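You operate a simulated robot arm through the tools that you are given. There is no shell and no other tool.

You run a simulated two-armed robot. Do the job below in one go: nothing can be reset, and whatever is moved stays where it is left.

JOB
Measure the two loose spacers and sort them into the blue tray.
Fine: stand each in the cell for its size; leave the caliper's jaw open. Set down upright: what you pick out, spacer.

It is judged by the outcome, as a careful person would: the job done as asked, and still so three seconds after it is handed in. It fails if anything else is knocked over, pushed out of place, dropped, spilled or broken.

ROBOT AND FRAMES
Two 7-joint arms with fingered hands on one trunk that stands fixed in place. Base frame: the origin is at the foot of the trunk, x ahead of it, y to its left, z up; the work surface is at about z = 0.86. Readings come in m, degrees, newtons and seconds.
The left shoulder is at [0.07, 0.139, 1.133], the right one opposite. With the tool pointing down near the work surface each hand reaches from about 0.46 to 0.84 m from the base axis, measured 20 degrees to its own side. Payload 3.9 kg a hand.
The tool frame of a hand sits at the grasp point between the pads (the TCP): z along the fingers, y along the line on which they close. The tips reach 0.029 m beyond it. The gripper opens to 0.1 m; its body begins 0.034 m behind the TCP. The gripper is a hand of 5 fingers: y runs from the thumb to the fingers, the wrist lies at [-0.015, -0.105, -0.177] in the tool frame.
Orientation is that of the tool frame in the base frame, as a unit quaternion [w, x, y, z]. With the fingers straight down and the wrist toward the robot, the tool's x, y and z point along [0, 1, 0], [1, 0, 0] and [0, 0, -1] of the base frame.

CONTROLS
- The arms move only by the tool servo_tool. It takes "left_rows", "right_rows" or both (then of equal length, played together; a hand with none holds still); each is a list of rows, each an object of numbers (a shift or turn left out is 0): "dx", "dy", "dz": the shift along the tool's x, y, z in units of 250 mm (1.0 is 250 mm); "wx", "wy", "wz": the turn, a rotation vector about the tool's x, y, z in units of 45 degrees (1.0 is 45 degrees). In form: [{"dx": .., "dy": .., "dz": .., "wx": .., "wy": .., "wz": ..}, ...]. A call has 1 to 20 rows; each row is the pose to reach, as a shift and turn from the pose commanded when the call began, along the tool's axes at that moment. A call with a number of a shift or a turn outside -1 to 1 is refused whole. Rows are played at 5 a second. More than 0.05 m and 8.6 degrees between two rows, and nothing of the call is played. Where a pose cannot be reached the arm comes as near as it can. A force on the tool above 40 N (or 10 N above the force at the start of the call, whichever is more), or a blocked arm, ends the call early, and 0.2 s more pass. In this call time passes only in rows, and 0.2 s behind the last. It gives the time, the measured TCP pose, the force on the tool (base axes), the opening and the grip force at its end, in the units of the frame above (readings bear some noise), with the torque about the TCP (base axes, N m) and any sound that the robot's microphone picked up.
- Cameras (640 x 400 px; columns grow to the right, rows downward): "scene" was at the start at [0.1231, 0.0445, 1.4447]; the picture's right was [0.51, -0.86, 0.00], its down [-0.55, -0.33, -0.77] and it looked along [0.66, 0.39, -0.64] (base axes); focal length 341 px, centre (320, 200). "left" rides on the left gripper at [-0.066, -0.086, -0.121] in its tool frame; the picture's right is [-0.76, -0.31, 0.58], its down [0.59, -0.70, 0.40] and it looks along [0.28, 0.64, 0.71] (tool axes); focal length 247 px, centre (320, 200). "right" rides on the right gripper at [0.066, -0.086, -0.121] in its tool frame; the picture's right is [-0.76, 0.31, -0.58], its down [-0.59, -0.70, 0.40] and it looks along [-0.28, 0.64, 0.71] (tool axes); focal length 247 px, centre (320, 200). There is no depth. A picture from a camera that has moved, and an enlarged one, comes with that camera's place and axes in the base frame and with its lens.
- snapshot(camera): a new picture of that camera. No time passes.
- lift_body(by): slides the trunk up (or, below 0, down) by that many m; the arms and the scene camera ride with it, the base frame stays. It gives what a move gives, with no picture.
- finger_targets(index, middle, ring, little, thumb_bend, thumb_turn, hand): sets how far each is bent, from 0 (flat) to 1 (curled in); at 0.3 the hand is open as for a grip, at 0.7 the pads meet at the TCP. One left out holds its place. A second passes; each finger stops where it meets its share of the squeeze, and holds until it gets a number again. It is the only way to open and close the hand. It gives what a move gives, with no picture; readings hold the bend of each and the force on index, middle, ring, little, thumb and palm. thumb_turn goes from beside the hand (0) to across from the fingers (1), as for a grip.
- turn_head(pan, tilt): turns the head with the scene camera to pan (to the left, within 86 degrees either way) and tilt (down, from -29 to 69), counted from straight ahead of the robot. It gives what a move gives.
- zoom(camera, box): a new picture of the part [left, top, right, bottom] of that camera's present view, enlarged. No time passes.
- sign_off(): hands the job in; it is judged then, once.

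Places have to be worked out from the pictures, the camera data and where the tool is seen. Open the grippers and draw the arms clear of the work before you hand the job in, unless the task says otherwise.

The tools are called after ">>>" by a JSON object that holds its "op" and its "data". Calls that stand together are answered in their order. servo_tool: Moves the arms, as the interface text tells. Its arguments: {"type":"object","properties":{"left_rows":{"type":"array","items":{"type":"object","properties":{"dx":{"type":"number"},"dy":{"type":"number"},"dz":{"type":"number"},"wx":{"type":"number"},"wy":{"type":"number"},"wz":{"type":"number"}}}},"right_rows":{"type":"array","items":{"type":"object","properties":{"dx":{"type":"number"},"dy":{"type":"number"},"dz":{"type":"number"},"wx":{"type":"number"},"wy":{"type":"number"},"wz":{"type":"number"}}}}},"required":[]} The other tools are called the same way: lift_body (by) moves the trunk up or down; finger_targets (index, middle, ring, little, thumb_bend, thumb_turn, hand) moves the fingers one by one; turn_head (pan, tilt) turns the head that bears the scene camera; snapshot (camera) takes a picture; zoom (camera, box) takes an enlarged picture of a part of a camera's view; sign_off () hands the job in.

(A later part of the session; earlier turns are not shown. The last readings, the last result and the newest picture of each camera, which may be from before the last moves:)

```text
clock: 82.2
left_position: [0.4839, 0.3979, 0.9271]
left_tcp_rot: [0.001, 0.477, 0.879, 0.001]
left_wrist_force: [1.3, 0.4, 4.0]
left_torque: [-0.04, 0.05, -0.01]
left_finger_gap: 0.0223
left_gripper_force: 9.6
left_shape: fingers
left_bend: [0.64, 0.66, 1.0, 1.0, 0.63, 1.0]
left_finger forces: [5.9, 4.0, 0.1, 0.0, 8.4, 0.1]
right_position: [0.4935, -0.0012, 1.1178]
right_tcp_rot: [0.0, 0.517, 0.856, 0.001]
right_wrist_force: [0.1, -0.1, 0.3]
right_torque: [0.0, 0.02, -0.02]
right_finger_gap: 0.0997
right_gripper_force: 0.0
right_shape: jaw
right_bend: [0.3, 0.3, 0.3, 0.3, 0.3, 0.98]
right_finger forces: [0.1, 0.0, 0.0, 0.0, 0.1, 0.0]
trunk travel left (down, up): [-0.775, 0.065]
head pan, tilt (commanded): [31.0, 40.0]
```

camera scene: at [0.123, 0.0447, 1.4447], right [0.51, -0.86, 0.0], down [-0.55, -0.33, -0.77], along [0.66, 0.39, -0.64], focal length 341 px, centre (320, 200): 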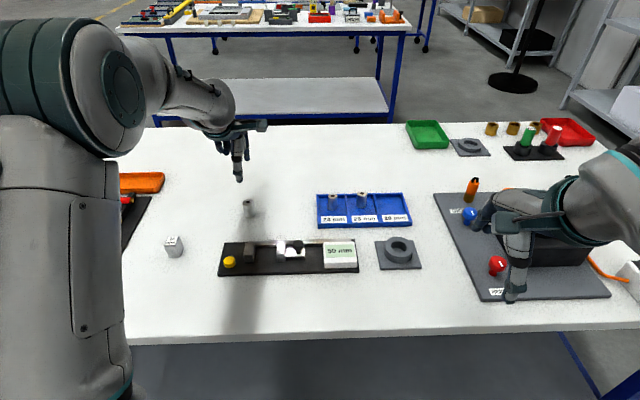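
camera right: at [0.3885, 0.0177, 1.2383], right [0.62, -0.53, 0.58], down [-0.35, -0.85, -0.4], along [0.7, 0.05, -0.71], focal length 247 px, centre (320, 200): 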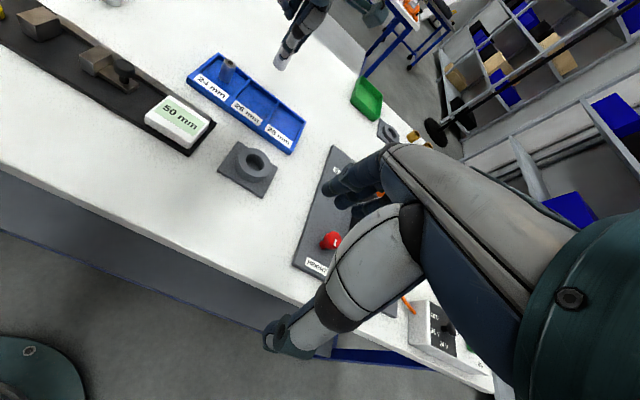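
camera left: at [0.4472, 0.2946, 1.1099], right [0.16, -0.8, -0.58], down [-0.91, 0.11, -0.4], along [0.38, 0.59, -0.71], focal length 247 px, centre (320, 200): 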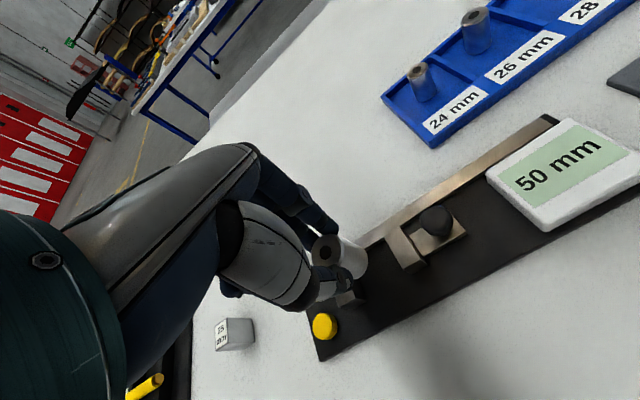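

Contact with 4 N. I release in two stages, raise, and go to the knob as before (70 mm along, with a small offset).

>>> {"op": "finger_targets", "data": {"hand": "left", "index": 0.6, "middle": 0.6, "thumb_bend": 0.58}}

>>> {"op": "finger_targets", "data": {"hand": "left", "index": 0.45, "middle": 0.45, "thumb_bend": 0.45}}

>>> {"op": "servo_tool", "data": {"left_rows": [{"dz": -0.02}, {"dz": -0.06}, {"dz": -0.12}, {"dz": -0.19}, {"dz": -0.25}, {"dz": -0.285}, {"dx": -0.04, "dz": -0.285}, {"dx": -0.11, "dz": -0.285}, {"dx": -0.19, "dz": -0.285}, {"dx": -0.25, "dz": -0.285}, {"dx": -0.283, "dy": 0.005, "dz": -0.285}, {"dx": -0.283, "dy": 0.005, "dz": -0.285}]}}

>>> {"op": "zoom", "data": {"camera": "left", "box": [270, 160, 470, 320]}}

>>> {"op": "zoom", "data": {"camera": "scene", "box": [215, 195, 345, 280]}}

```text
clock: 83.2
left_position: [0.4837, 0.3978, 0.9269]
left_tcp_rot: [0.0, 0.477, 0.879, 0.0]
left_wrist_force: [0.4, -0.2, -1.0]
left_torque: [0.0, -0.01, 0.01]
left_finger_gap: 0.0288
left_gripper_force: 0.0
left_shape: fingers
left_bend: [0.6, 0.6, 1.0, 1.0, 0.57, 1.0]
left_finger forces: [0.0, 0.0, 0.0, 0.0, 0.1, 0.0]
right_position: [0.4939, 0.0002, 1.1167]
right_tcp_rot: [0.001, 0.517, 0.856, 0.001]
right_wrist_force: [0.8, -0.6, 0.0]
right_torque: [-0.01, 0.02, 0.0]
right_finger_gap: 0.0996
right_gripper_force: 0.0
right_shape: jaw
right_bend: [0.3, 0.3, 0.3, 0.3, 0.3, 0.98]
right_finger forces: [0.0, 0.0, 0.0, 0.0, 0.0, 0.0]
trunk travel left (down, up): [-0.775, 0.065]
head pan, tilt (commanded): [31.0, 40.0]
```

```text
clock: 84.2
left_position: [0.4832, 0.3988, 0.9269]
left_tcp_rot: [0.0, 0.476, 0.879, 0.0]
left_wrist_force: [-0.2, 0.4, 0.0]
left_torque: [0.0, 0.0, -0.03]
left_finger_gap: 0.0618
left_gripper_force: 0.0
left_shape: fingers
left_bend: [0.45, 0.45, 1.0, 1.0, 0.45, 0.99]
left_finger forces: [0.1, 0.1, 0.1, 0.1, 0.1, 0.0]
right_position: [0.4945, 0.0, 1.1175]
right_tcp_rot: [0.0, 0.516, 0.857, 0.0]
right_wrist_force: [0.1, -0.3, 0.4]
right_torque: [-0.01, 0.01, 0.0]
right_finger_gap: 0.0999
right_gripper_force: 0.0
right_shape: jaw
right_bend: [0.3, 0.3, 0.3, 0.3, 0.3, 0.98]
right_finger forces: [0.0, 0.1, 0.1, 0.0, 0.0, 0.0]
trunk travel left (down, up): [-0.775, 0.065]
head pan, tilt (commanded): [31.0, 40.0]
```

```text
clock: 86.8
left_position: [0.5238, 0.3398, 0.9985]
left_tcp_rot: [0.0, 0.476, 0.879, 0.0]
left_wrist_force: [0.5, 0.3, 0.3]
left_torque: [0.0, 0.01, -0.01]
left_finger_gap: 0.0621
left_gripper_force: 0.1
left_shape: fingers
left_bend: [0.45, 0.45, 1.0, 1.0, 0.45, 0.99]
left_finger forces: [0.0, 0.0, 0.0, 0.0, 0.0, 0.1]
right_position: [0.4945, 0.0004, 1.1182]
right_tcp_rot: [0.001, 0.517, 0.856, 0.0]
right_wrist_force: [-0.9, 0.2, -0.3]
right_torque: [0.01, 0.01, 0.02]
right_finger_gap: 0.0995
right_gripper_force: 0.1
right_shape: jaw
right_bend: [0.3, 0.3, 0.3, 0.3, 0.3, 0.98]
right_finger forces: [0.0, 0.0, 0.0, 0.0, 0.0, 0.1]
trunk travel left (down, up): [-0.775, 0.065]
head pan, tilt (commanded): [31.0, 40.0]
```

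```text
2.50 times, centred on (370, 240) of left
camera zoom: at [0.4871, 0.2365, 1.1201], right [0.16, -0.8, -0.58], down [-0.91, 0.11, -0.4], along [0.38, 0.59, -0.71], focal length 617 px, centre (195, 100)
```

zoom: 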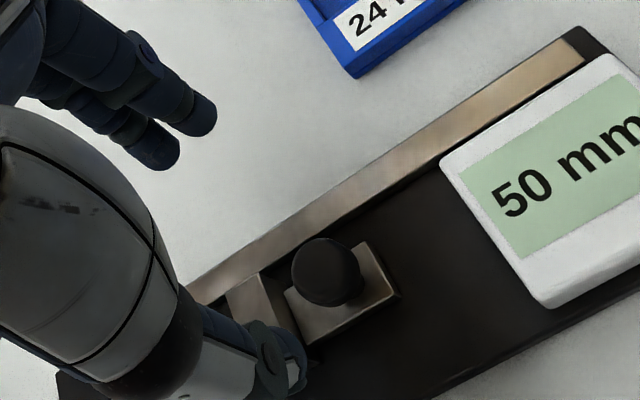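

```text
4.71 times, centred on (280, 238) of scene
camera zoom: at [0.123, 0.0447, 1.4447], right [0.51, -0.86, 0.0], down [-0.55, -0.33, -0.77], along [0.66, 0.39, -0.64], focal length 1605 px, centre (508, 24)
```

zoom: 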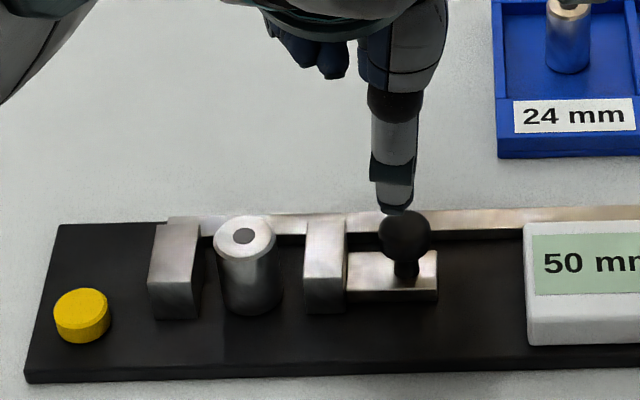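

The second spacer stands between the jaws. I make a 1 mm correction and lower the open pinch around the knob.

>>> {"op": "servo_tool", "data": {"left_rows": [{"dx": -0.003, "dy": 0.005, "dz": 0.03}, {"dx": -0.003, "dy": 0.005, "dz": 0.08}, {"dx": -0.003, "dy": 0.005, "dz": 0.13}, {"dx": -0.003, "dy": 0.005, "dz": 0.18}, {"dx": -0.003, "dy": 0.005, "dz": 0.23}, {"dx": -0.003, "dy": 0.005, "dz": 0.27}, {"dx": -0.003, "dy": 0.005, "dz": 0.295}, {"dx": -0.003, "dy": 0.005, "dz": 0.304}, {"dx": -0.003, "dy": 0.005, "dz": 0.304}]}}

>>> {"op": "zoom", "data": {"camera": "left", "box": [250, 140, 450, 300]}}

>>> {"op": "finger_targets", "data": {"hand": "left", "index": 0.58, "middle": 0.58, "thumb_bend": 0.58}}

>>> {"op": "finger_targets", "data": {"hand": "left", "index": 0.68, "middle": 0.68, "thumb_bend": 0.68}}

>>> {"op": "zoom", "data": {"camera": "scene", "box": [215, 215, 365, 290]}}

```text
clock: 88.8
left_position: [0.5242, 0.3393, 0.9228]
left_tcp_rot: [0.0, 0.477, 0.879, 0.0]
left_wrist_force: [0.0, 0.3, 0.3]
left_torque: [-0.01, 0.02, 0.02]
left_finger_gap: 0.0618
left_gripper_force: 0.1
left_shape: fingers
left_bend: [0.45, 0.45, 1.0, 1.0, 0.45, 0.99]
left_finger forces: [0.0, 0.0, 0.0, 0.1, 0.1, 0.1]
right_position: [0.4932, -0.0014, 1.1175]
right_tcp_rot: [0.0, 0.517, 0.856, 0.001]
right_wrist_force: [0.4, -0.3, -0.1]
right_torque: [-0.02, -0.01, -0.02]
right_finger_gap: 0.0997
right_gripper_force: 0.0
right_shape: jaw
right_bend: [0.3, 0.3, 0.3, 0.3, 0.3, 0.98]
right_finger forces: [0.1, 0.0, 0.1, 0.1, 0.0, 0.0]
trunk travel left (down, up): [-0.775, 0.065]
head pan, tilt (commanded): [31.0, 40.0]
```

```text
2.50 times, centred on (350, 220) of left
camera zoom: at [0.4887, 0.2363, 1.0442], right [0.16, -0.8, -0.58], down [-0.91, 0.11, -0.4], along [0.38, 0.59, -0.71], focal length 617 px, centre (245, 150)
```

zoom: 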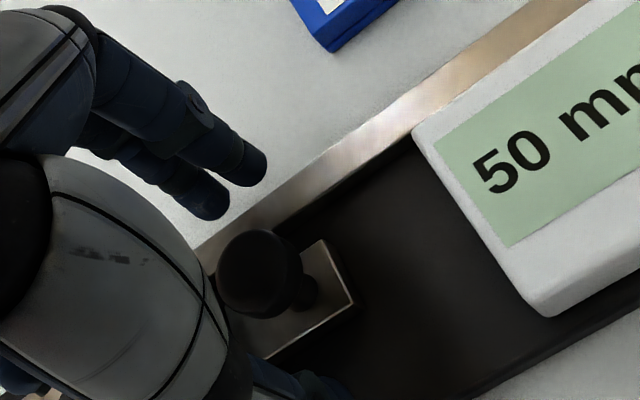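

```text
clock: 89.8
left_position: [0.5252, 0.3392, 0.9234]
left_tcp_rot: [0.0, 0.476, 0.879, 0.0]
left_wrist_force: [0.2, -0.2, -0.1]
left_torque: [0.02, 0.0, 0.0]
left_finger_gap: 0.033
left_gripper_force: 0.0
left_shape: fingers
left_bend: [0.57, 0.57, 1.0, 1.0, 0.57, 1.0]
left_finger forces: [0.1, 0.0, 0.0, 0.0, 0.0, 0.0]
right_position: [0.4943, 0.0001, 1.1167]
right_tcp_rot: [0.0, 0.517, 0.856, 0.001]
right_wrist_force: [-0.6, 0.6, 0.5]
right_torque: [0.03, 0.02, 0.01]
right_finger_gap: 0.0997
right_gripper_force: 0.0
right_shape: jaw
right_bend: [0.3, 0.3, 0.3, 0.3, 0.3, 0.98]
right_finger forces: [0.0, 0.0, 0.0, 0.0, 0.0, 0.0]
trunk travel left (down, up): [-0.775, 0.065]
head pan, tilt (commanded): [31.0, 40.0]
```

```text
clock: 90.8
left_position: [0.5255, 0.3395, 0.9204]
left_tcp_rot: [0.0, 0.477, 0.879, 0.0]
left_wrist_force: [1.2, 0.2, -0.6]
left_torque: [0.0, -0.02, 0.0]
left_finger_gap: 0.0184
left_gripper_force: 4.9
left_shape: fingers
left_bend: [0.64, 0.65, 1.0, 1.0, 0.64, 1.0]
left_finger forces: [3.6, 2.2, 0.0, 0.0, 4.3, 0.1]
right_position: [0.4945, -0.0004, 1.1178]
right_tcp_rot: [0.0, 0.517, 0.856, 0.001]
right_wrist_force: [-0.3, -0.4, 0.1]
right_torque: [-0.02, 0.01, -0.04]
right_finger_gap: 0.0997
right_gripper_force: 0.1
right_shape: jaw
right_bend: [0.3, 0.3, 0.3, 0.3, 0.3, 0.98]
right_finger forces: [0.0, 0.0, 0.1, 0.0, 0.0, 0.0]
trunk travel left (down, up): [-0.775, 0.065]
head pan, tilt (commanded): [31.0, 40.0]
```

```text
4.27 times, centred on (290, 252) of scene
camera zoom: at [0.1234, 0.0448, 1.4447], right [0.51, -0.86, 0.0], down [-0.55, -0.33, -0.77], along [0.66, 0.39, -0.64], focal length 1456 px, centre (448, -24)
```

zoom: 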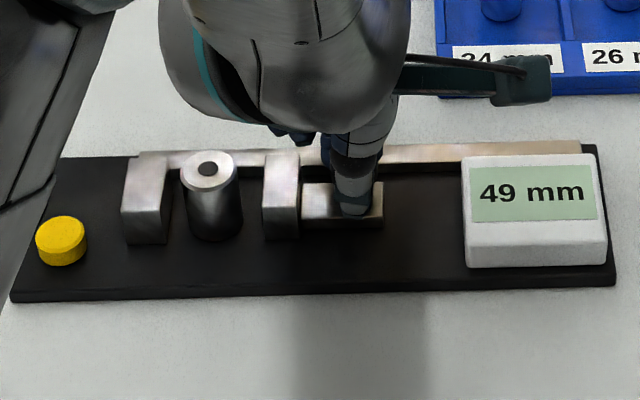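

The knob is gripped; the display reads 49 mm after the grip. I check the whole scene, then slide 16 mm toward the fixed jaw.

>>> {"op": "snapshot", "data": {"camera": "scene"}}

>>> {"op": "servo_tool", "data": {"left_rows": [{"dx": 0.003}, {"dx": 0.008}, {"dx": 0.013}, {"dx": 0.018}, {"dx": 0.023}, {"dx": 0.028}, {"dx": 0.033}, {"dx": 0.038}, {"dx": 0.043}, {"dx": 0.048}, {"dx": 0.053}, {"dx": 0.058}, {"dx": 0.062}, {"dx": 0.064}]}}

>>> {"op": "zoom", "data": {"camera": "scene", "box": [215, 215, 365, 290]}}

```text
taken
camera scene: at [0.1234, 0.0448, 1.4447], right [0.51, -0.86, 0.0], down [-0.55, -0.33, -0.77], along [0.66, 0.39, -0.64], focal length 341 px, centre (320, 200)
```

scene: 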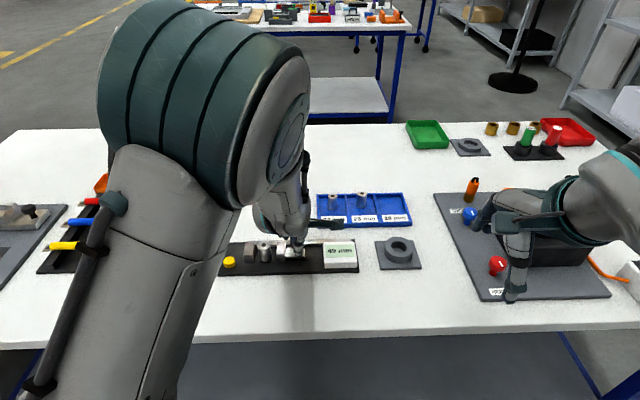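

```text
clock: 93.8
left_position: [0.5158, 0.3525, 0.921]
left_tcp_rot: [0.0, 0.477, 0.879, 0.0]
left_wrist_force: [3.3, 0.7, 0.0]
left_torque: [0.01, -0.02, 0.02]
left_finger_gap: 0.0185
left_gripper_force: 5.2
left_shape: fingers
left_bend: [0.64, 0.65, 1.0, 1.0, 0.65, 1.0]
left_finger forces: [4.5, 2.4, 0.0, 0.0, 3.8, 0.1]
right_position: [0.4946, 0.0008, 1.1169]
right_tcp_rot: [0.0, 0.516, 0.856, 0.0]
right_wrist_force: [0.0, 0.0, 0.0]
right_torque: [0.0, -0.01, 0.01]
right_finger_gap: 0.0999
right_gripper_force: 0.0
right_shape: jaw
right_bend: [0.3, 0.3, 0.3, 0.3, 0.3, 0.98]
right_finger forces: [0.0, 0.0, 0.0, 0.0, 0.0, 0.0]
trunk travel left (down, up): [-0.775, 0.065]
head pan, tilt (commanded): [31.0, 40.0]
```

```text
4.27 times, centred on (290, 252) of scene
camera zoom: at [0.1237, 0.0448, 1.4446], right [0.51, -0.86, 0.0], down [-0.55, -0.33, -0.77], along [0.66, 0.39, -0.64], focal length 1456 px, centre (448, -24)
```

zoom: 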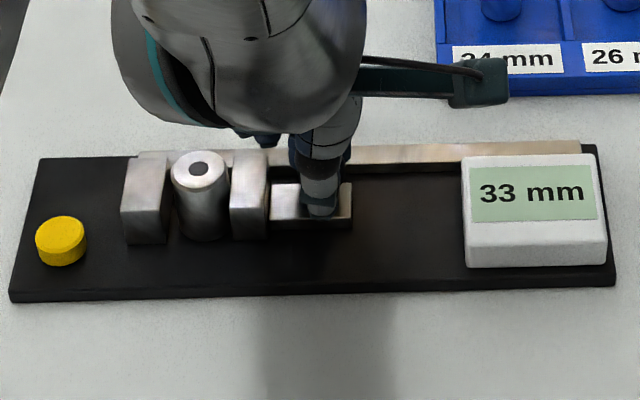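

Display 33 mm, spacer upright. I ease the 3 N sideways force with a 0.5 mm shift and go on 3.5 mm.

>>> {"op": "servo_tool", "data": {"left_rows": [{"dx": 0.003, "dy": 0.001}, {"dx": 0.006, "dy": 0.002}, {"dx": 0.009, "dy": 0.002}, {"dx": 0.012, "dy": 0.002}, {"dx": 0.014, "dy": 0.002}, {"dx": 0.014, "dy": 0.002}]}}

>>> {"op": "zoom", "data": {"camera": "scene", "box": [215, 215, 365, 290]}}

```text
clock: 95.2
left_position: [0.5146, 0.3563, 0.9221]
left_tcp_rot: [0.0, 0.477, 0.879, 0.0]
left_wrist_force: [0.4, 0.1, -1.4]
left_torque: [-0.03, -0.01, 0.05]
left_finger_gap: 0.0183
left_gripper_force: 4.9
left_shape: fingers
left_bend: [0.64, 0.66, 1.0, 1.0, 0.65, 1.0]
left_finger forces: [3.6, 2.2, 0.0, 0.0, 4.7, 0.0]
right_position: [0.493, 0.0009, 1.1177]
right_tcp_rot: [0.001, 0.517, 0.856, 0.001]
right_wrist_force: [0.0, 0.0, -0.4]
right_torque: [0.01, 0.02, 0.02]
right_finger_gap: 0.0999
right_gripper_force: 0.1
right_shape: jaw
right_bend: [0.3, 0.3, 0.3, 0.3, 0.3, 0.98]
right_finger forces: [0.0, 0.1, 0.0, 0.0, 0.0, 0.0]
trunk travel left (down, up): [-0.775, 0.065]
head pan, tilt (commanded): [31.0, 40.0]
```

```text
4.27 times, centred on (290, 252) of scene
camera zoom: at [0.1234, 0.0447, 1.4446], right [0.51, -0.86, 0.0], down [-0.55, -0.33, -0.77], along [0.66, 0.39, -0.64], focal length 1456 px, centre (448, -24)
```

zoom: 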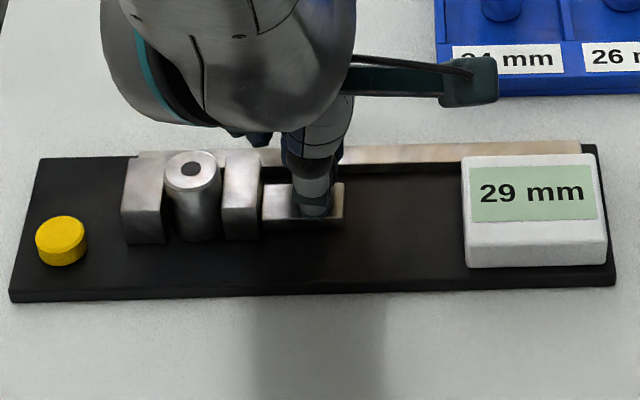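

Display 29 mm. I continue in quarter-millimetre steps and watch for clamping.

>>> {"op": "servo_tool", "data": {"left_rows": [{"dx": 0.001}, {"dx": 0.002}, {"dx": 0.003}, {"dx": 0.004}, {"dx": 0.004}]}}

>>> {"op": "zoom", "data": {"camera": "scene", "box": [215, 215, 365, 290]}}

```text
clock: 96.4
left_position: [0.5144, 0.3564, 0.9216]
left_tcp_rot: [0.001, 0.476, 0.879, 0.0]
left_wrist_force: [2.1, 0.0, -1.3]
left_torque: [-0.01, -0.02, 0.01]
left_finger_gap: 0.0187
left_gripper_force: 5.5
left_shape: fingers
left_bend: [0.64, 0.66, 1.0, 1.0, 0.65, 1.0]
left_finger forces: [3.8, 2.2, 0.0, 0.1, 4.5, 0.1]
right_position: [0.4944, -0.0008, 1.1166]
right_tcp_rot: [0.001, 0.516, 0.856, 0.001]
right_wrist_force: [-0.2, 0.2, -0.2]
right_torque: [-0.04, -0.03, -0.01]
right_finger_gap: 0.1
right_gripper_force: 0.1
right_shape: jaw
right_bend: [0.3, 0.3, 0.3, 0.3, 0.3, 0.98]
right_finger forces: [0.1, 0.0, 0.0, 0.1, 0.1, 0.0]
trunk travel left (down, up): [-0.775, 0.065]
head pan, tilt (commanded): [31.0, 40.0]
```

```text
4.27 times, centred on (290, 252) of scene
camera zoom: at [0.1235, 0.0447, 1.4446], right [0.51, -0.86, 0.0], down [-0.55, -0.33, -0.77], along [0.66, 0.39, -0.64], focal length 1456 px, centre (448, -24)
```

zoom: 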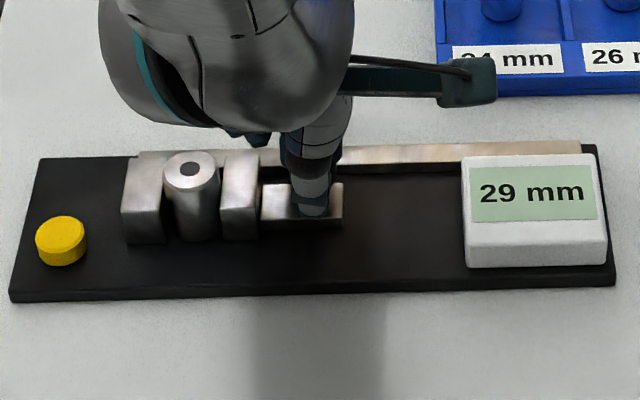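

Still 29 mm; I continue another millimetre.

>>> {"op": "servo_tool", "data": {"left_rows": [{"dx": 0.001}, {"dx": 0.002}, {"dx": 0.003}, {"dx": 0.004}, {"dx": 0.004}]}}

>>> {"op": "zoom", "data": {"camera": "scene", "box": [215, 215, 365, 290]}}

```text
clock: 97.6
left_position: [0.5142, 0.3573, 0.9215]
left_tcp_rot: [0.0, 0.477, 0.879, 0.0]
left_wrist_force: [1.8, 0.3, -1.5]
left_torque: [0.01, -0.01, 0.02]
left_finger_gap: 0.0183
left_gripper_force: 5.1
left_shape: fingers
left_bend: [0.64, 0.65, 1.0, 1.0, 0.65, 1.0]
left_finger forces: [4.0, 2.3, 0.0, 0.0, 4.5, 0.1]
right_position: [0.4936, 0.0005, 1.1178]
right_tcp_rot: [0.001, 0.517, 0.856, 0.001]
right_wrist_force: [-1.0, -0.1, -0.7]
right_torque: [0.04, 0.04, 0.0]
right_finger_gap: 0.0997
right_gripper_force: 0.1
right_shape: jaw
right_bend: [0.3, 0.3, 0.3, 0.3, 0.3, 0.98]
right_finger forces: [0.0, 0.0, 0.1, 0.0, 0.0, 0.0]
trunk travel left (down, up): [-0.775, 0.065]
head pan, tilt (commanded): [31.0, 40.0]
```

```text
4.27 times, centred on (290, 252) of scene
camera zoom: at [0.1237, 0.0447, 1.4446], right [0.51, -0.86, 0.0], down [-0.55, -0.33, -0.77], along [0.66, 0.39, -0.64], focal length 1456 px, centre (448, -24)
```

zoom: 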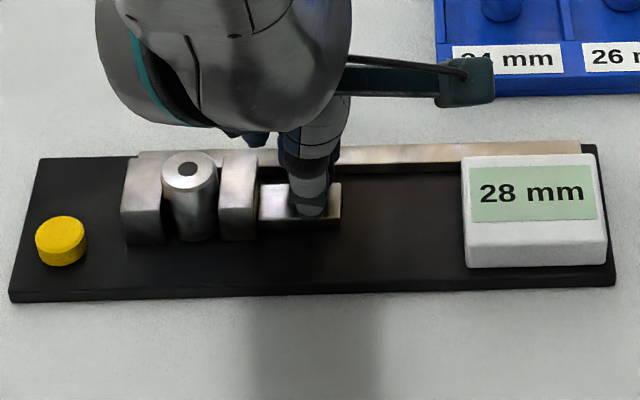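

Display 28 mm, not clearly clamped yet. Another 0.75 mm shows whether it stays at 28.

>>> {"op": "servo_tool", "data": {"left_rows": [{"dx": 0.001}, {"dx": 0.002}, {"dx": 0.003}, {"dx": 0.003}]}}

>>> {"op": "zoom", "data": {"camera": "scene", "box": [215, 215, 365, 290]}}

```text
clock: 98.6
left_position: [0.5129, 0.3573, 0.922]
left_tcp_rot: [0.0, 0.477, 0.879, 0.001]
left_wrist_force: [1.8, -1.7, -1.2]
left_torque: [-0.02, -0.05, 0.0]
left_finger_gap: 0.0184
left_gripper_force: 4.9
left_shape: fingers
left_bend: [0.64, 0.66, 1.0, 1.0, 0.65, 1.0]
left_finger forces: [4.4, 1.8, 0.0, 0.0, 4.6, 0.0]
right_position: [0.4948, 0.0004, 1.1168]
right_tcp_rot: [0.001, 0.515, 0.857, 0.001]
right_wrist_force: [-1.0, -0.7, -0.2]
right_torque: [-0.01, 0.02, 0.0]
right_finger_gap: 0.0997
right_gripper_force: 0.1
right_shape: jaw
right_bend: [0.3, 0.3, 0.3, 0.3, 0.3, 0.98]
right_finger forces: [0.0, 0.0, 0.0, 0.0, 0.1, 0.1]
trunk travel left (down, up): [-0.775, 0.065]
head pan, tilt (commanded): [31.0, 40.0]
```

```text
4.27 times, centred on (290, 252) of scene
camera zoom: at [0.1237, 0.0444, 1.4446], right [0.51, -0.86, 0.0], down [-0.55, -0.33, -0.77], along [0.66, 0.39, -0.64], focal length 1456 px, centre (448, -24)
```

zoom: 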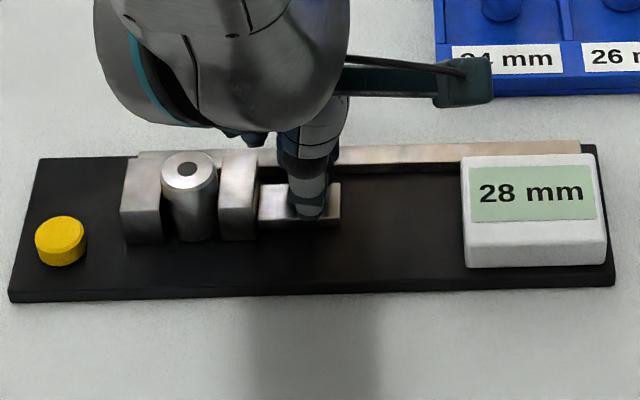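

Now 2.4 N resists along the slide and the display holds 28 mm: the second spacer measures 28 mm. I slide the jaw back open.

>>> {"op": "servo_tool", "data": {"left_rows": [{"dx": -0.004}, {"dx": -0.01}, {"dx": -0.016}, {"dx": -0.023}, {"dx": -0.03}, {"dx": -0.037}, {"dx": -0.044}, {"dx": -0.051}, {"dx": -0.058}, {"dx": -0.065}, {"dx": -0.072}, {"dx": -0.079}, {"dx": -0.085}, {"dx": -0.089}, {"dx": -0.091}, {"dx": -0.091}]}}

>>> {"op": "zoom", "data": {"camera": "scene", "box": [215, 215, 365, 290]}}

```text
clock: 102.0
left_position: [0.5257, 0.3391, 0.9214]
left_tcp_rot: [0.0, 0.476, 0.879, 0.0]
left_wrist_force: [0.8, 0.9, -0.9]
left_torque: [-0.03, 0.03, 0.01]
left_finger_gap: 0.0185
left_gripper_force: 5.4
left_shape: fingers
left_bend: [0.64, 0.66, 1.0, 1.0, 0.64, 1.0]
left_finger forces: [3.7, 2.6, 0.0, 0.0, 4.5, 0.0]
right_position: [0.4937, 0.0013, 1.1174]
right_tcp_rot: [0.0, 0.516, 0.857, 0.001]
right_wrist_force: [0.0, 0.2, 0.2]
right_torque: [-0.01, 0.02, -0.04]
right_finger_gap: 0.0998
right_gripper_force: 0.1
right_shape: jaw
right_bend: [0.3, 0.3, 0.3, 0.3, 0.3, 0.98]
right_finger forces: [0.0, 0.1, 0.1, 0.0, 0.0, 0.0]
trunk travel left (down, up): [-0.775, 0.065]
head pan, tilt (commanded): [31.0, 40.0]
```

```text
4.27 times, centred on (290, 252) of scene
camera zoom: at [0.1235, 0.0449, 1.4446], right [0.51, -0.86, 0.0], down [-0.55, -0.33, -0.77], along [0.66, 0.39, -0.64], focal length 1456 px, centre (448, -24)
```

zoom: 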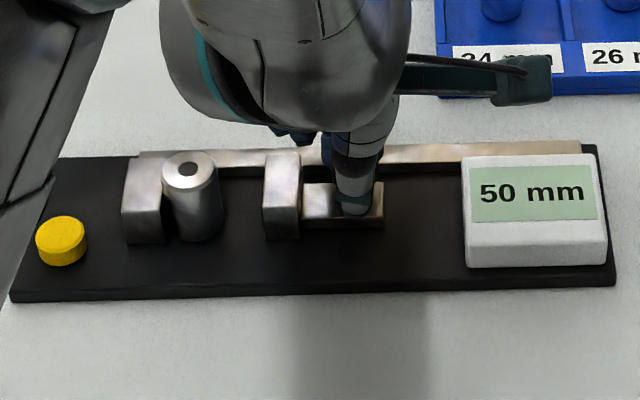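

Jaw open at 50 mm again. I release the knob, raise, and move over the spacer at about (0.478, 0.405).

>>> {"op": "finger_targets", "data": {"hand": "left", "index": 0.45, "middle": 0.45, "thumb_bend": 0.45}}

>>> {"op": "servo_tool", "data": {"left_rows": [{"dz": -0.02}, {"dz": -0.06}, {"dz": -0.12}, {"dz": -0.18}, {"dz": -0.22}, {"dz": -0.24}, {"dx": 0.05, "dy": -0.003, "dz": -0.24}, {"dx": 0.12, "dy": -0.006, "dz": -0.24}, {"dx": 0.2, "dy": -0.01, "dz": -0.24}, {"dx": 0.27, "dy": -0.013, "dz": -0.24}, {"dx": 0.31, "dy": -0.015, "dz": -0.24}, {"dx": 0.322, "dy": -0.015, "dz": -0.24}, {"dx": 0.322, "dy": -0.015, "dz": -0.24}]}}

>>> {"op": "zoom", "data": {"camera": "left", "box": [250, 160, 450, 320]}}

>>> {"op": "zoom", "data": {"camera": "scene", "box": [215, 195, 345, 280]}}

```text
clock: 103.0
left_position: [0.5259, 0.3389, 0.9232]
left_tcp_rot: [0.0, 0.476, 0.879, 0.001]
left_wrist_force: [0.0, -0.5, -0.3]
left_torque: [0.01, -0.01, 0.0]
left_finger_gap: 0.062
left_gripper_force: 0.0
left_shape: fingers
left_bend: [0.45, 0.45, 1.0, 1.0, 0.45, 0.99]
left_finger forces: [0.0, 0.1, 0.1, 0.1, 0.0, 0.0]
right_position: [0.4943, 0.0002, 1.1171]
right_tcp_rot: [0.0, 0.516, 0.857, 0.001]
right_wrist_force: [-0.6, -0.5, -0.6]
right_torque: [0.0, 0.02, 0.0]
right_finger_gap: 0.0997
right_gripper_force: 0.1
right_shape: jaw
right_bend: [0.3, 0.3, 0.3, 0.3, 0.3, 0.98]
right_finger forces: [0.1, 0.0, 0.0, 0.0, 0.0, 0.1]
trunk travel left (down, up): [-0.775, 0.065]
head pan, tilt (commanded): [31.0, 40.0]
```

```text
clock: 105.8
left_position: [0.4772, 0.4049, 0.9806]
left_tcp_rot: [0.001, 0.477, 0.879, 0.0]
left_wrist_force: [0.1, -0.5, 0.3]
left_torque: [-0.01, 0.0, 0.06]
left_finger_gap: 0.0619
left_gripper_force: 0.0
left_shape: fingers
left_bend: [0.45, 0.45, 1.0, 1.0, 0.45, 0.99]
left_finger forces: [0.0, 0.1, 0.0, 0.0, 0.0, 0.0]
right_position: [0.4938, 0.0003, 1.1178]
right_tcp_rot: [0.001, 0.516, 0.857, 0.001]
right_wrist_force: [0.1, 0.3, -0.1]
right_torque: [0.02, 0.0, 0.02]
right_finger_gap: 0.0998
right_gripper_force: 0.0
right_shape: jaw
right_bend: [0.3, 0.3, 0.3, 0.3, 0.3, 0.98]
right_finger forces: [0.1, 0.1, 0.1, 0.0, 0.0, 0.1]
trunk travel left (down, up): [-0.775, 0.065]
head pan, tilt (commanded): [31.0, 40.0]
```

```text
2.50 times, centred on (350, 240) of left
camera zoom: at [0.4414, 0.3019, 1.1038], right [0.16, -0.8, -0.58], down [-0.91, 0.11, -0.4], along [0.38, 0.59, -0.71], focal length 617 px, centre (245, 100)
```

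zoom: 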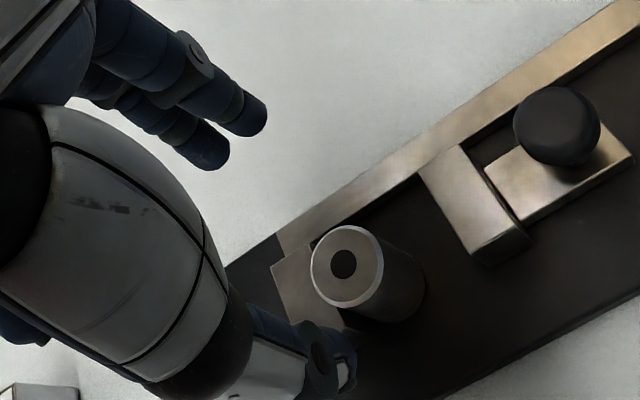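

```text
4.71 times, centred on (280, 238) of scene
camera zoom: at [0.1231, 0.0446, 1.4447], right [0.51, -0.86, 0.0], down [-0.55, -0.33, -0.77], along [0.66, 0.39, -0.64], focal length 1605 px, centre (508, 24)
```

zoom: 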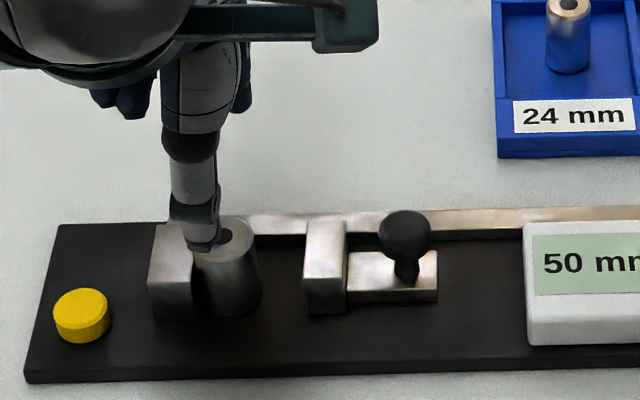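

The hand is centred over the spacer within about 1 mm. I lower to z 0.931 so the tips stay clear of the jaw top, and close in stages.

>>> {"op": "servo_tool", "data": {"left_rows": [{"dz": 0.03}, {"dz": 0.07}, {"dz": 0.11}, {"dz": 0.15}, {"dz": 0.18}, {"dz": 0.2}, {"dz": 0.206}, {"dz": 0.206}]}}

>>> {"op": "finger_targets", "data": {"hand": "left", "index": 0.56, "middle": 0.56, "thumb_bend": 0.56}}

>>> {"op": "zoom", "data": {"camera": "left", "box": [250, 160, 450, 320]}}

>>> {"op": "zoom", "data": {"camera": "scene", "box": [225, 215, 315, 275]}}

```text
clock: 107.6
left_position: [0.4767, 0.4037, 0.9323]
left_tcp_rot: [-0.001, 0.477, 0.879, 0.0]
left_wrist_force: [-1.0, -0.4, -1.3]
left_torque: [0.01, 0.01, -0.03]
left_finger_gap: 0.0619
left_gripper_force: 0.0
left_shape: fingers
left_bend: [0.45, 0.45, 1.0, 1.0, 0.45, 0.99]
left_finger forces: [0.1, 0.1, 0.1, 0.0, 0.1, 0.1]
right_position: [0.4948, -0.0003, 1.1167]
right_tcp_rot: [0.0, 0.516, 0.856, 0.001]
right_wrist_force: [1.0, 0.0, 0.3]
right_torque: [0.03, 0.0, -0.01]
right_finger_gap: 0.0999
right_gripper_force: 0.1
right_shape: jaw
right_bend: [0.3, 0.3, 0.3, 0.3, 0.3, 0.98]
right_finger forces: [0.1, 0.0, 0.1, 0.0, 0.0, 0.0]
trunk travel left (down, up): [-0.775, 0.065]
head pan, tilt (commanded): [31.0, 40.0]
```

```text
clock: 108.6
left_position: [0.478, 0.4038, 0.9312]
left_tcp_rot: [0.0, 0.476, 0.88, 0.0]
left_wrist_force: [0.5, 0.2, 0.0]
left_torque: [0.02, -0.01, 0.02]
left_finger_gap: 0.0357
left_gripper_force: 0.2
left_shape: fingers
left_bend: [0.56, 0.56, 1.0, 1.0, 0.56, 1.0]
left_finger forces: [0.1, 0.1, 0.1, 0.0, 0.1, 0.1]
right_position: [0.4929, 0.0006, 1.1175]
right_tcp_rot: [0.0, 0.517, 0.856, 0.001]
right_wrist_force: [0.1, -0.2, 0.1]
right_torque: [0.03, 0.03, -0.02]
right_finger_gap: 0.1
right_gripper_force: 0.0
right_shape: jaw
right_bend: [0.3, 0.3, 0.3, 0.3, 0.3, 0.98]
right_finger forces: [0.0, 0.0, 0.0, 0.0, 0.0, 0.0]
trunk travel left (down, up): [-0.775, 0.065]
head pan, tilt (commanded): [31.0, 40.0]
```

```text
2.50 times, centred on (350, 240) of left
camera zoom: at [0.4417, 0.3012, 1.0528], right [0.16, -0.8, -0.58], down [-0.91, 0.11, -0.4], along [0.38, 0.59, -0.71], focal length 617 px, centre (245, 100)
```

zoom: 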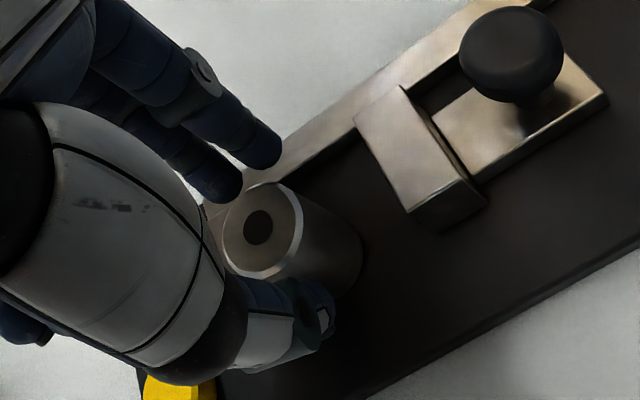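

```text
6.67 times, centred on (270, 245) of scene
camera zoom: at [0.1231, 0.0446, 1.4447], right [0.51, -0.86, 0.0], down [-0.55, -0.33, -0.77], along [0.66, 0.39, -0.64], focal length 2274 px, centre (653, -100)
```

zoom: 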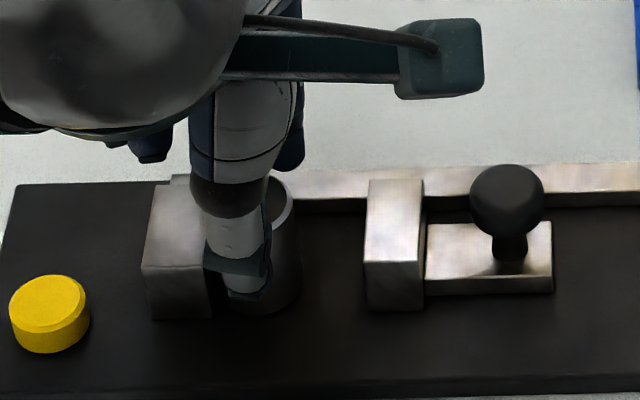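

Centred and free of the jaw. I close to grip.

>>> {"op": "finger_targets", "data": {"hand": "left", "index": 0.7, "middle": 0.7, "thumb_bend": 0.7}}

>>> {"op": "zoom", "data": {"camera": "left", "box": [250, 160, 450, 320]}}

```text
clock: 109.6
left_position: [0.4786, 0.4043, 0.931]
left_tcp_rot: [0.0, 0.476, 0.879, 0.001]
left_wrist_force: [0.7, 0.6, 2.5]
left_torque: [0.0, -0.05, 0.03]
left_finger_gap: 0.0216
left_gripper_force: 8.3
left_shape: fingers
left_bend: [0.65, 0.65, 1.0, 1.0, 0.63, 1.0]
left_finger forces: [4.8, 4.5, 0.0, 0.0, 8.2, 0.0]
right_position: [0.4934, 0.0001, 1.1187]
right_tcp_rot: [0.001, 0.516, 0.856, 0.001]
right_wrist_force: [0.1, -0.3, -0.5]
right_torque: [0.01, -0.03, 0.01]
right_finger_gap: 0.0997
right_gripper_force: 0.1
right_shape: jaw
right_bend: [0.3, 0.3, 0.3, 0.3, 0.3, 0.98]
right_finger forces: [0.0, 0.0, 0.0, 0.0, 0.0, 0.0]
trunk travel left (down, up): [-0.775, 0.065]
head pan, tilt (commanded): [31.0, 40.0]
```

```text
2.50 times, centred on (350, 240) of left
camera zoom: at [0.4417, 0.3012, 1.053], right [0.16, -0.8, -0.58], down [-0.91, 0.11, -0.4], along [0.38, 0.59, -0.71], focal length 617 px, centre (245, 100)
```

zoom: 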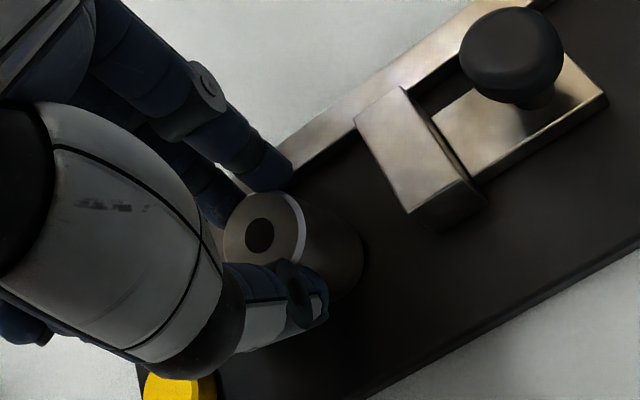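

Balanced grip. I lift 92 mm and carry it over the tray in two moves, to above the 28 mm cell at about (0.788, 0.229).

>>> {"op": "servo_tool", "data": {"left_rows": [{"dz": -0.01}, {"dz": -0.03}, {"dz": -0.07}, {"dz": -0.12}, {"dz": -0.18}, {"dz": -0.25}, {"dz": -0.32}, {"dz": -0.36}, {"dz": -0.37}, {"dx": -0.04, "dy": 0.02, "dz": -0.37}, {"dx": -0.1, "dy": 0.052, "dz": -0.37}, {"dx": -0.18, "dy": 0.093, "dz": -0.37}, {"dx": -0.27, "dy": 0.139, "dz": -0.37}, {"dx": -0.36, "dy": 0.186, "dz": -0.37}, {"dx": -0.45, "dy": 0.232, "dz": -0.37}, {"dx": -0.54, "dy": 0.278, "dz": -0.37}, {"dx": -0.61, "dy": 0.315, "dz": -0.37}, {"dx": -0.64, "dy": 0.33, "dz": -0.37}, {"dx": -0.64, "dy": 0.33, "dz": -0.37}]}}

>>> {"op": "zoom", "data": {"camera": "left", "box": [250, 160, 450, 320]}}

>>> {"op": "snapshot", "data": {"camera": "scene"}}

```text
clock: 113.6
left_position: [0.6341, 0.3138, 1.0236]
left_tcp_rot: [0.0, 0.476, 0.879, 0.0]
left_wrist_force: [0.7, 0.1, 0.3]
left_torque: [-0.01, -0.01, -0.04]
left_finger_gap: 0.0213
left_gripper_force: 8.3
left_shape: fingers
left_bend: [0.65, 0.65, 1.0, 1.0, 0.63, 1.0]
left_finger forces: [4.4, 4.0, 0.0, 0.0, 8.3, 0.0]
right_position: [0.4952, 0.0002, 1.1174]
right_tcp_rot: [0.002, 0.516, 0.857, 0.002]
right_wrist_force: [-0.2, 0.3, 0.0]
right_torque: [0.02, 0.03, -0.01]
right_finger_gap: 0.0997
right_gripper_force: 0.0
right_shape: jaw
right_bend: [0.3, 0.3, 0.3, 0.3, 0.3, 0.98]
right_finger forces: [0.0, 0.1, 0.0, 0.0, 0.0, 0.0]
trunk travel left (down, up): [-0.775, 0.065]
head pan, tilt (commanded): [31.0, 40.0]
```

```text
2.50 times, centred on (350, 240) of left
camera zoom: at [0.5978, 0.212, 1.1452], right [0.16, -0.8, -0.58], down [-0.91, 0.11, -0.4], along [0.38, 0.59, -0.71], focal length 617 px, centre (245, 100)
```

zoom: 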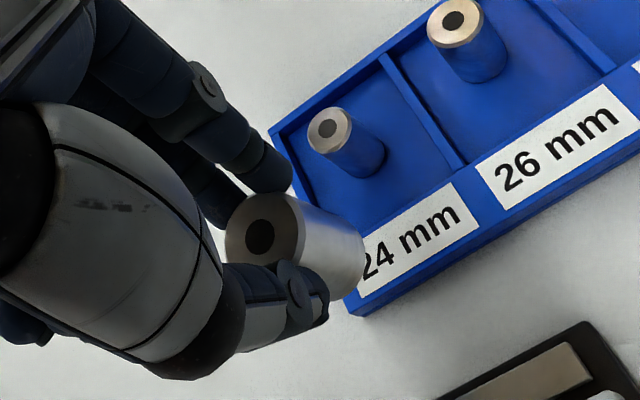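

```text
taken
camera scene: at [0.123, 0.0447, 1.4447], right [0.51, -0.86, 0.0], down [-0.55, -0.33, -0.77], along [0.66, 0.39, -0.64], focal length 341 px, centre (320, 200)
```

scene: 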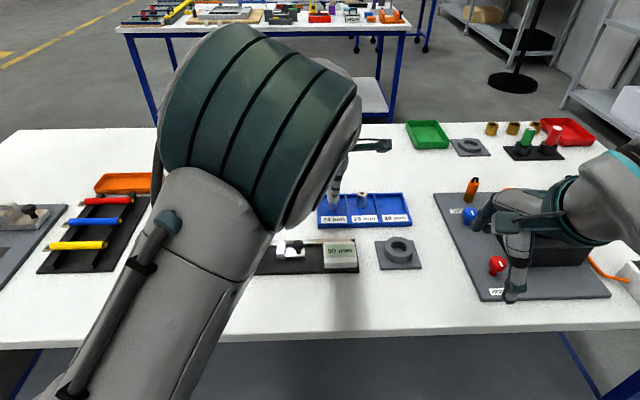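

Everything fine. I continue to above the 28 mm cell.

>>> {"op": "servo_tool", "data": {"left_rows": [{"dx": -0.03, "dy": 0.016}, {"dx": -0.09, "dy": 0.048}, {"dx": -0.17, "dy": 0.09}, {"dx": -0.26, "dy": 0.138}, {"dx": -0.35, "dy": 0.186}, {"dx": -0.44, "dy": 0.234}, {"dx": -0.52, "dy": 0.276}, {"dx": -0.58, "dy": 0.308}, {"dx": -0.612, "dy": 0.325}, {"dx": -0.621, "dy": 0.33}, {"dx": -0.621, "dy": 0.33}, {"dx": -0.621, "dy": 0.33}]}}

>>> {"op": "snapshot", "data": {"camera": "scene"}}

>>> {"op": "zoom", "data": {"camera": "scene", "box": [320, 145, 450, 240]}}

>>> {"op": "snapshot", "data": {"camera": "left"}}

>>> {"op": "zoom", "data": {"camera": "right", "box": [180, 20, 340, 160]}}

```text
clock: 116.2
left_position: [0.7889, 0.2312, 1.0225]
left_tcp_rot: [0.0, 0.477, 0.879, 0.001]
left_wrist_force: [-0.6, 0.4, -0.7]
left_torque: [-0.02, -0.01, 0.02]
left_finger_gap: 0.021
left_gripper_force: 8.6
left_shape: fingers
left_bend: [0.65, 0.65, 1.0, 1.0, 0.63, 1.0]
left_finger forces: [4.5, 3.9, 0.0, 0.0, 8.1, 0.0]
right_position: [0.4941, 0.0005, 1.1178]
right_tcp_rot: [0.001, 0.517, 0.856, 0.001]
right_wrist_force: [-0.6, -0.1, 0.1]
right_torque: [-0.01, -0.01, -0.01]
right_finger_gap: 0.0997
right_gripper_force: 0.1
right_shape: jaw
right_bend: [0.3, 0.3, 0.3, 0.3, 0.3, 0.98]
right_finger forces: [0.0, 0.0, 0.0, 0.0, 0.0, 0.0]
trunk travel left (down, up): [-0.775, 0.065]
head pan, tilt (commanded): [31.0, 40.0]
```

```text
taken
camera scene: at [0.1232, 0.0446, 1.4447], right [0.51, -0.86, 0.0], down [-0.55, -0.33, -0.77], along [0.66, 0.39, -0.64], focal length 341 px, centre (320, 200)
```

scene: 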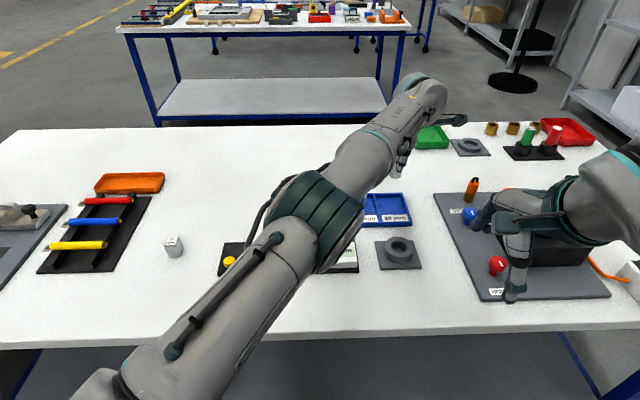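

```text
4.21 times, centred on (385, 192) of scene
camera zoom: at [0.1232, 0.0446, 1.4447], right [0.51, -0.86, 0.0], down [-0.55, -0.33, -0.77], along [0.66, 0.39, -0.64], focal length 1436 px, centre (46, 232)
```

zoom: 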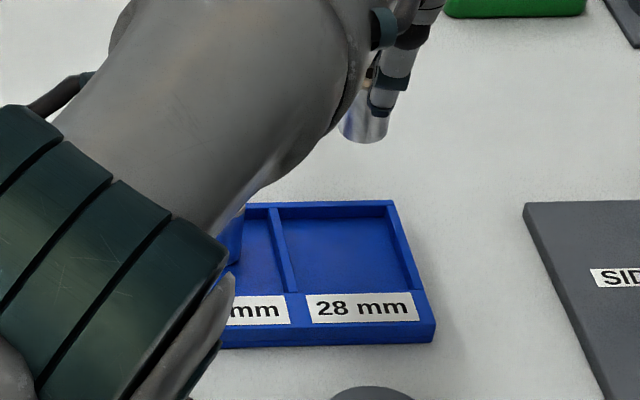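

```text
taken
camera left: at [0.7522, 0.1281, 1.1451], right [0.16, -0.8, -0.58], down [-0.91, 0.11, -0.4], along [0.38, 0.59, -0.71], focal length 247 px, centre (320, 200)
```

left: 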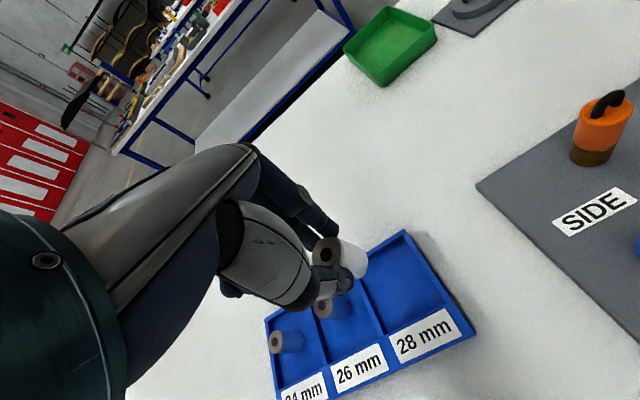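

```text
2.86 times, centred on (260, 90) of right
camera zoom: at [0.3887, 0.0178, 1.2383], right [0.62, -0.53, 0.58], down [-0.35, -0.85, -0.4], along [0.7, 0.05, -0.71], focal length 706 px, centre (491, 514)
```

zoom: 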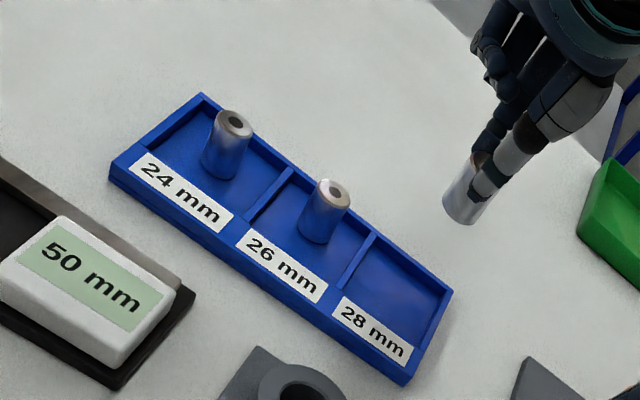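

The spacer is over the middle of the 28 mm cell by both cameras. I lower it to about 5 mm above the floor.

>>> {"op": "servo_tool", "data": {"left_rows": [{"dz": 0.04}, {"dz": 0.1}, {"dz": 0.16}, {"dz": 0.22}, {"dz": 0.28}, {"dz": 0.33}, {"dz": 0.355}, {"dz": 0.365}, {"dz": 0.365}]}}

>>> {"op": "zoom", "data": {"camera": "left", "box": [250, 160, 490, 340]}}

>>> {"op": "zoom", "data": {"camera": "right", "box": [180, 20, 340, 160]}}

```text
clock: 118.2
left_position: [0.7897, 0.2293, 0.9318]
left_tcp_rot: [0.0, 0.476, 0.879, 0.0]
left_wrist_force: [0.1, -0.7, -1.1]
left_torque: [0.05, 0.02, 0.01]
left_finger_gap: 0.0213
left_gripper_force: 8.2
left_shape: fingers
left_bend: [0.65, 0.65, 1.0, 1.0, 0.63, 1.0]
left_finger forces: [4.6, 3.9, 0.0, 0.1, 8.2, 0.0]
right_position: [0.4946, -0.0, 1.1164]
right_tcp_rot: [0.0, 0.516, 0.857, 0.0]
right_wrist_force: [-0.9, -0.3, -0.9]
right_torque: [0.0, 0.02, 0.01]
right_finger_gap: 0.0997
right_gripper_force: 0.1
right_shape: jaw
right_bend: [0.3, 0.3, 0.3, 0.3, 0.3, 0.98]
right_finger forces: [0.1, 0.0, 0.0, 0.0, 0.1, 0.0]
trunk travel left (down, up): [-0.775, 0.065]
head pan, tilt (commanded): [31.0, 40.0]
```

```text
2.22 times, centred on (370, 250) of left
camera zoom: at [0.7521, 0.1274, 1.0537], right [0.16, -0.8, -0.58], down [-0.91, 0.11, -0.4], along [0.38, 0.59, -0.71], focal length 549 px, centre (209, 89)
```

zoom: 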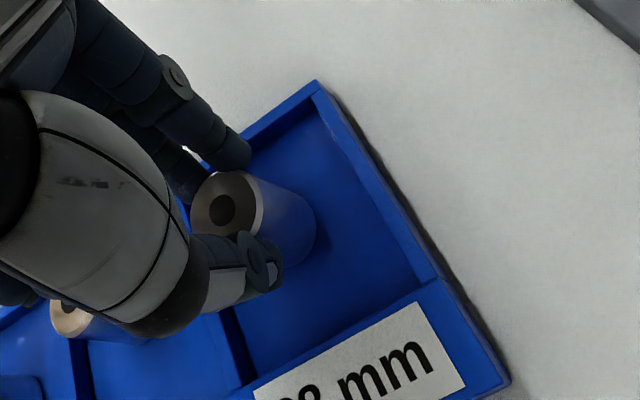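

```text
2.86 times, centred on (260, 90) of right
camera zoom: at [0.3887, 0.0177, 1.2383], right [0.62, -0.53, 0.58], down [-0.35, -0.85, -0.4], along [0.7, 0.05, -0.71], focal length 706 px, centre (491, 514)
```

zoom: 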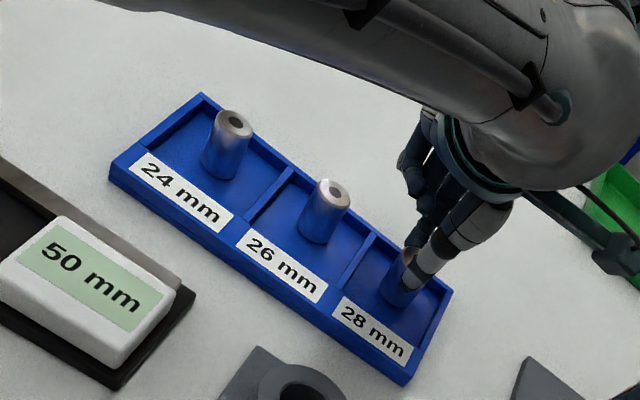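

The spacer is inside the 28 mm cell. I lower in small steps to contact.

>>> {"op": "servo_tool", "data": {"left_rows": [{"dz": 0.004}, {"dz": 0.008}, {"dz": 0.012}, {"dz": 0.016}, {"dz": 0.018}, {"dz": 0.018}]}}

```text
clock: 119.6
left_position: [0.7878, 0.2301, 0.9282]
left_tcp_rot: [0.0, 0.476, 0.879, -0.001]
left_wrist_force: [0.8, 0.0, -0.5]
left_torque: [0.0, 0.02, 0.01]
left_finger_gap: 0.021
left_gripper_force: 8.0
left_shape: fingers
left_bend: [0.65, 0.65, 1.0, 1.0, 0.63, 1.0]
left_finger forces: [4.6, 4.0, 0.0, 0.1, 8.1, 0.0]
right_position: [0.495, -0.0002, 1.117]
right_tcp_rot: [0.001, 0.517, 0.856, 0.001]
right_wrist_force: [0.6, 0.0, 0.3]
right_torque: [0.02, -0.01, 0.01]
right_finger_gap: 0.0997
right_gripper_force: 0.1
right_shape: jaw
right_bend: [0.3, 0.3, 0.3, 0.3, 0.3, 0.98]
right_finger forces: [0.0, 0.1, 0.0, 0.1, 0.1, 0.1]
trunk travel left (down, up): [-0.775, 0.065]
head pan, tilt (commanded): [31.0, 40.0]
```

No contact yet; a bit further.

>>> {"op": "servo_tool", "data": {"left_rows": [{"dz": 0.002}, {"dz": 0.004}, {"dz": 0.005}, {"dz": 0.005}]}}

```text
clock: 120.6
left_position: [0.7882, 0.2309, 0.9263]
left_tcp_rot: [0.0, 0.477, 0.879, 0.001]
left_wrist_force: [1.3, 0.1, 2.7]
left_torque: [0.0, 0.0, 0.0]
left_finger_gap: 0.0208
left_gripper_force: 8.8
left_shape: fingers
left_bend: [0.65, 0.65, 1.0, 1.0, 0.63, 1.0]
left_finger forces: [5.1, 4.2, 0.1, 0.0, 8.1, 0.0]
right_position: [0.4932, -0.0017, 1.118]
right_tcp_rot: [0.001, 0.517, 0.856, 0.001]
right_wrist_force: [0.0, 0.1, -0.2]
right_torque: [0.03, 0.02, 0.01]
right_finger_gap: 0.0997
right_gripper_force: 0.1
right_shape: jaw
right_bend: [0.3, 0.3, 0.3, 0.3, 0.3, 0.98]
right_finger forces: [0.1, 0.0, 0.1, 0.0, 0.0, 0.0]
trunk travel left (down, up): [-0.775, 0.065]
head pan, tilt (commanded): [31.0, 40.0]
```

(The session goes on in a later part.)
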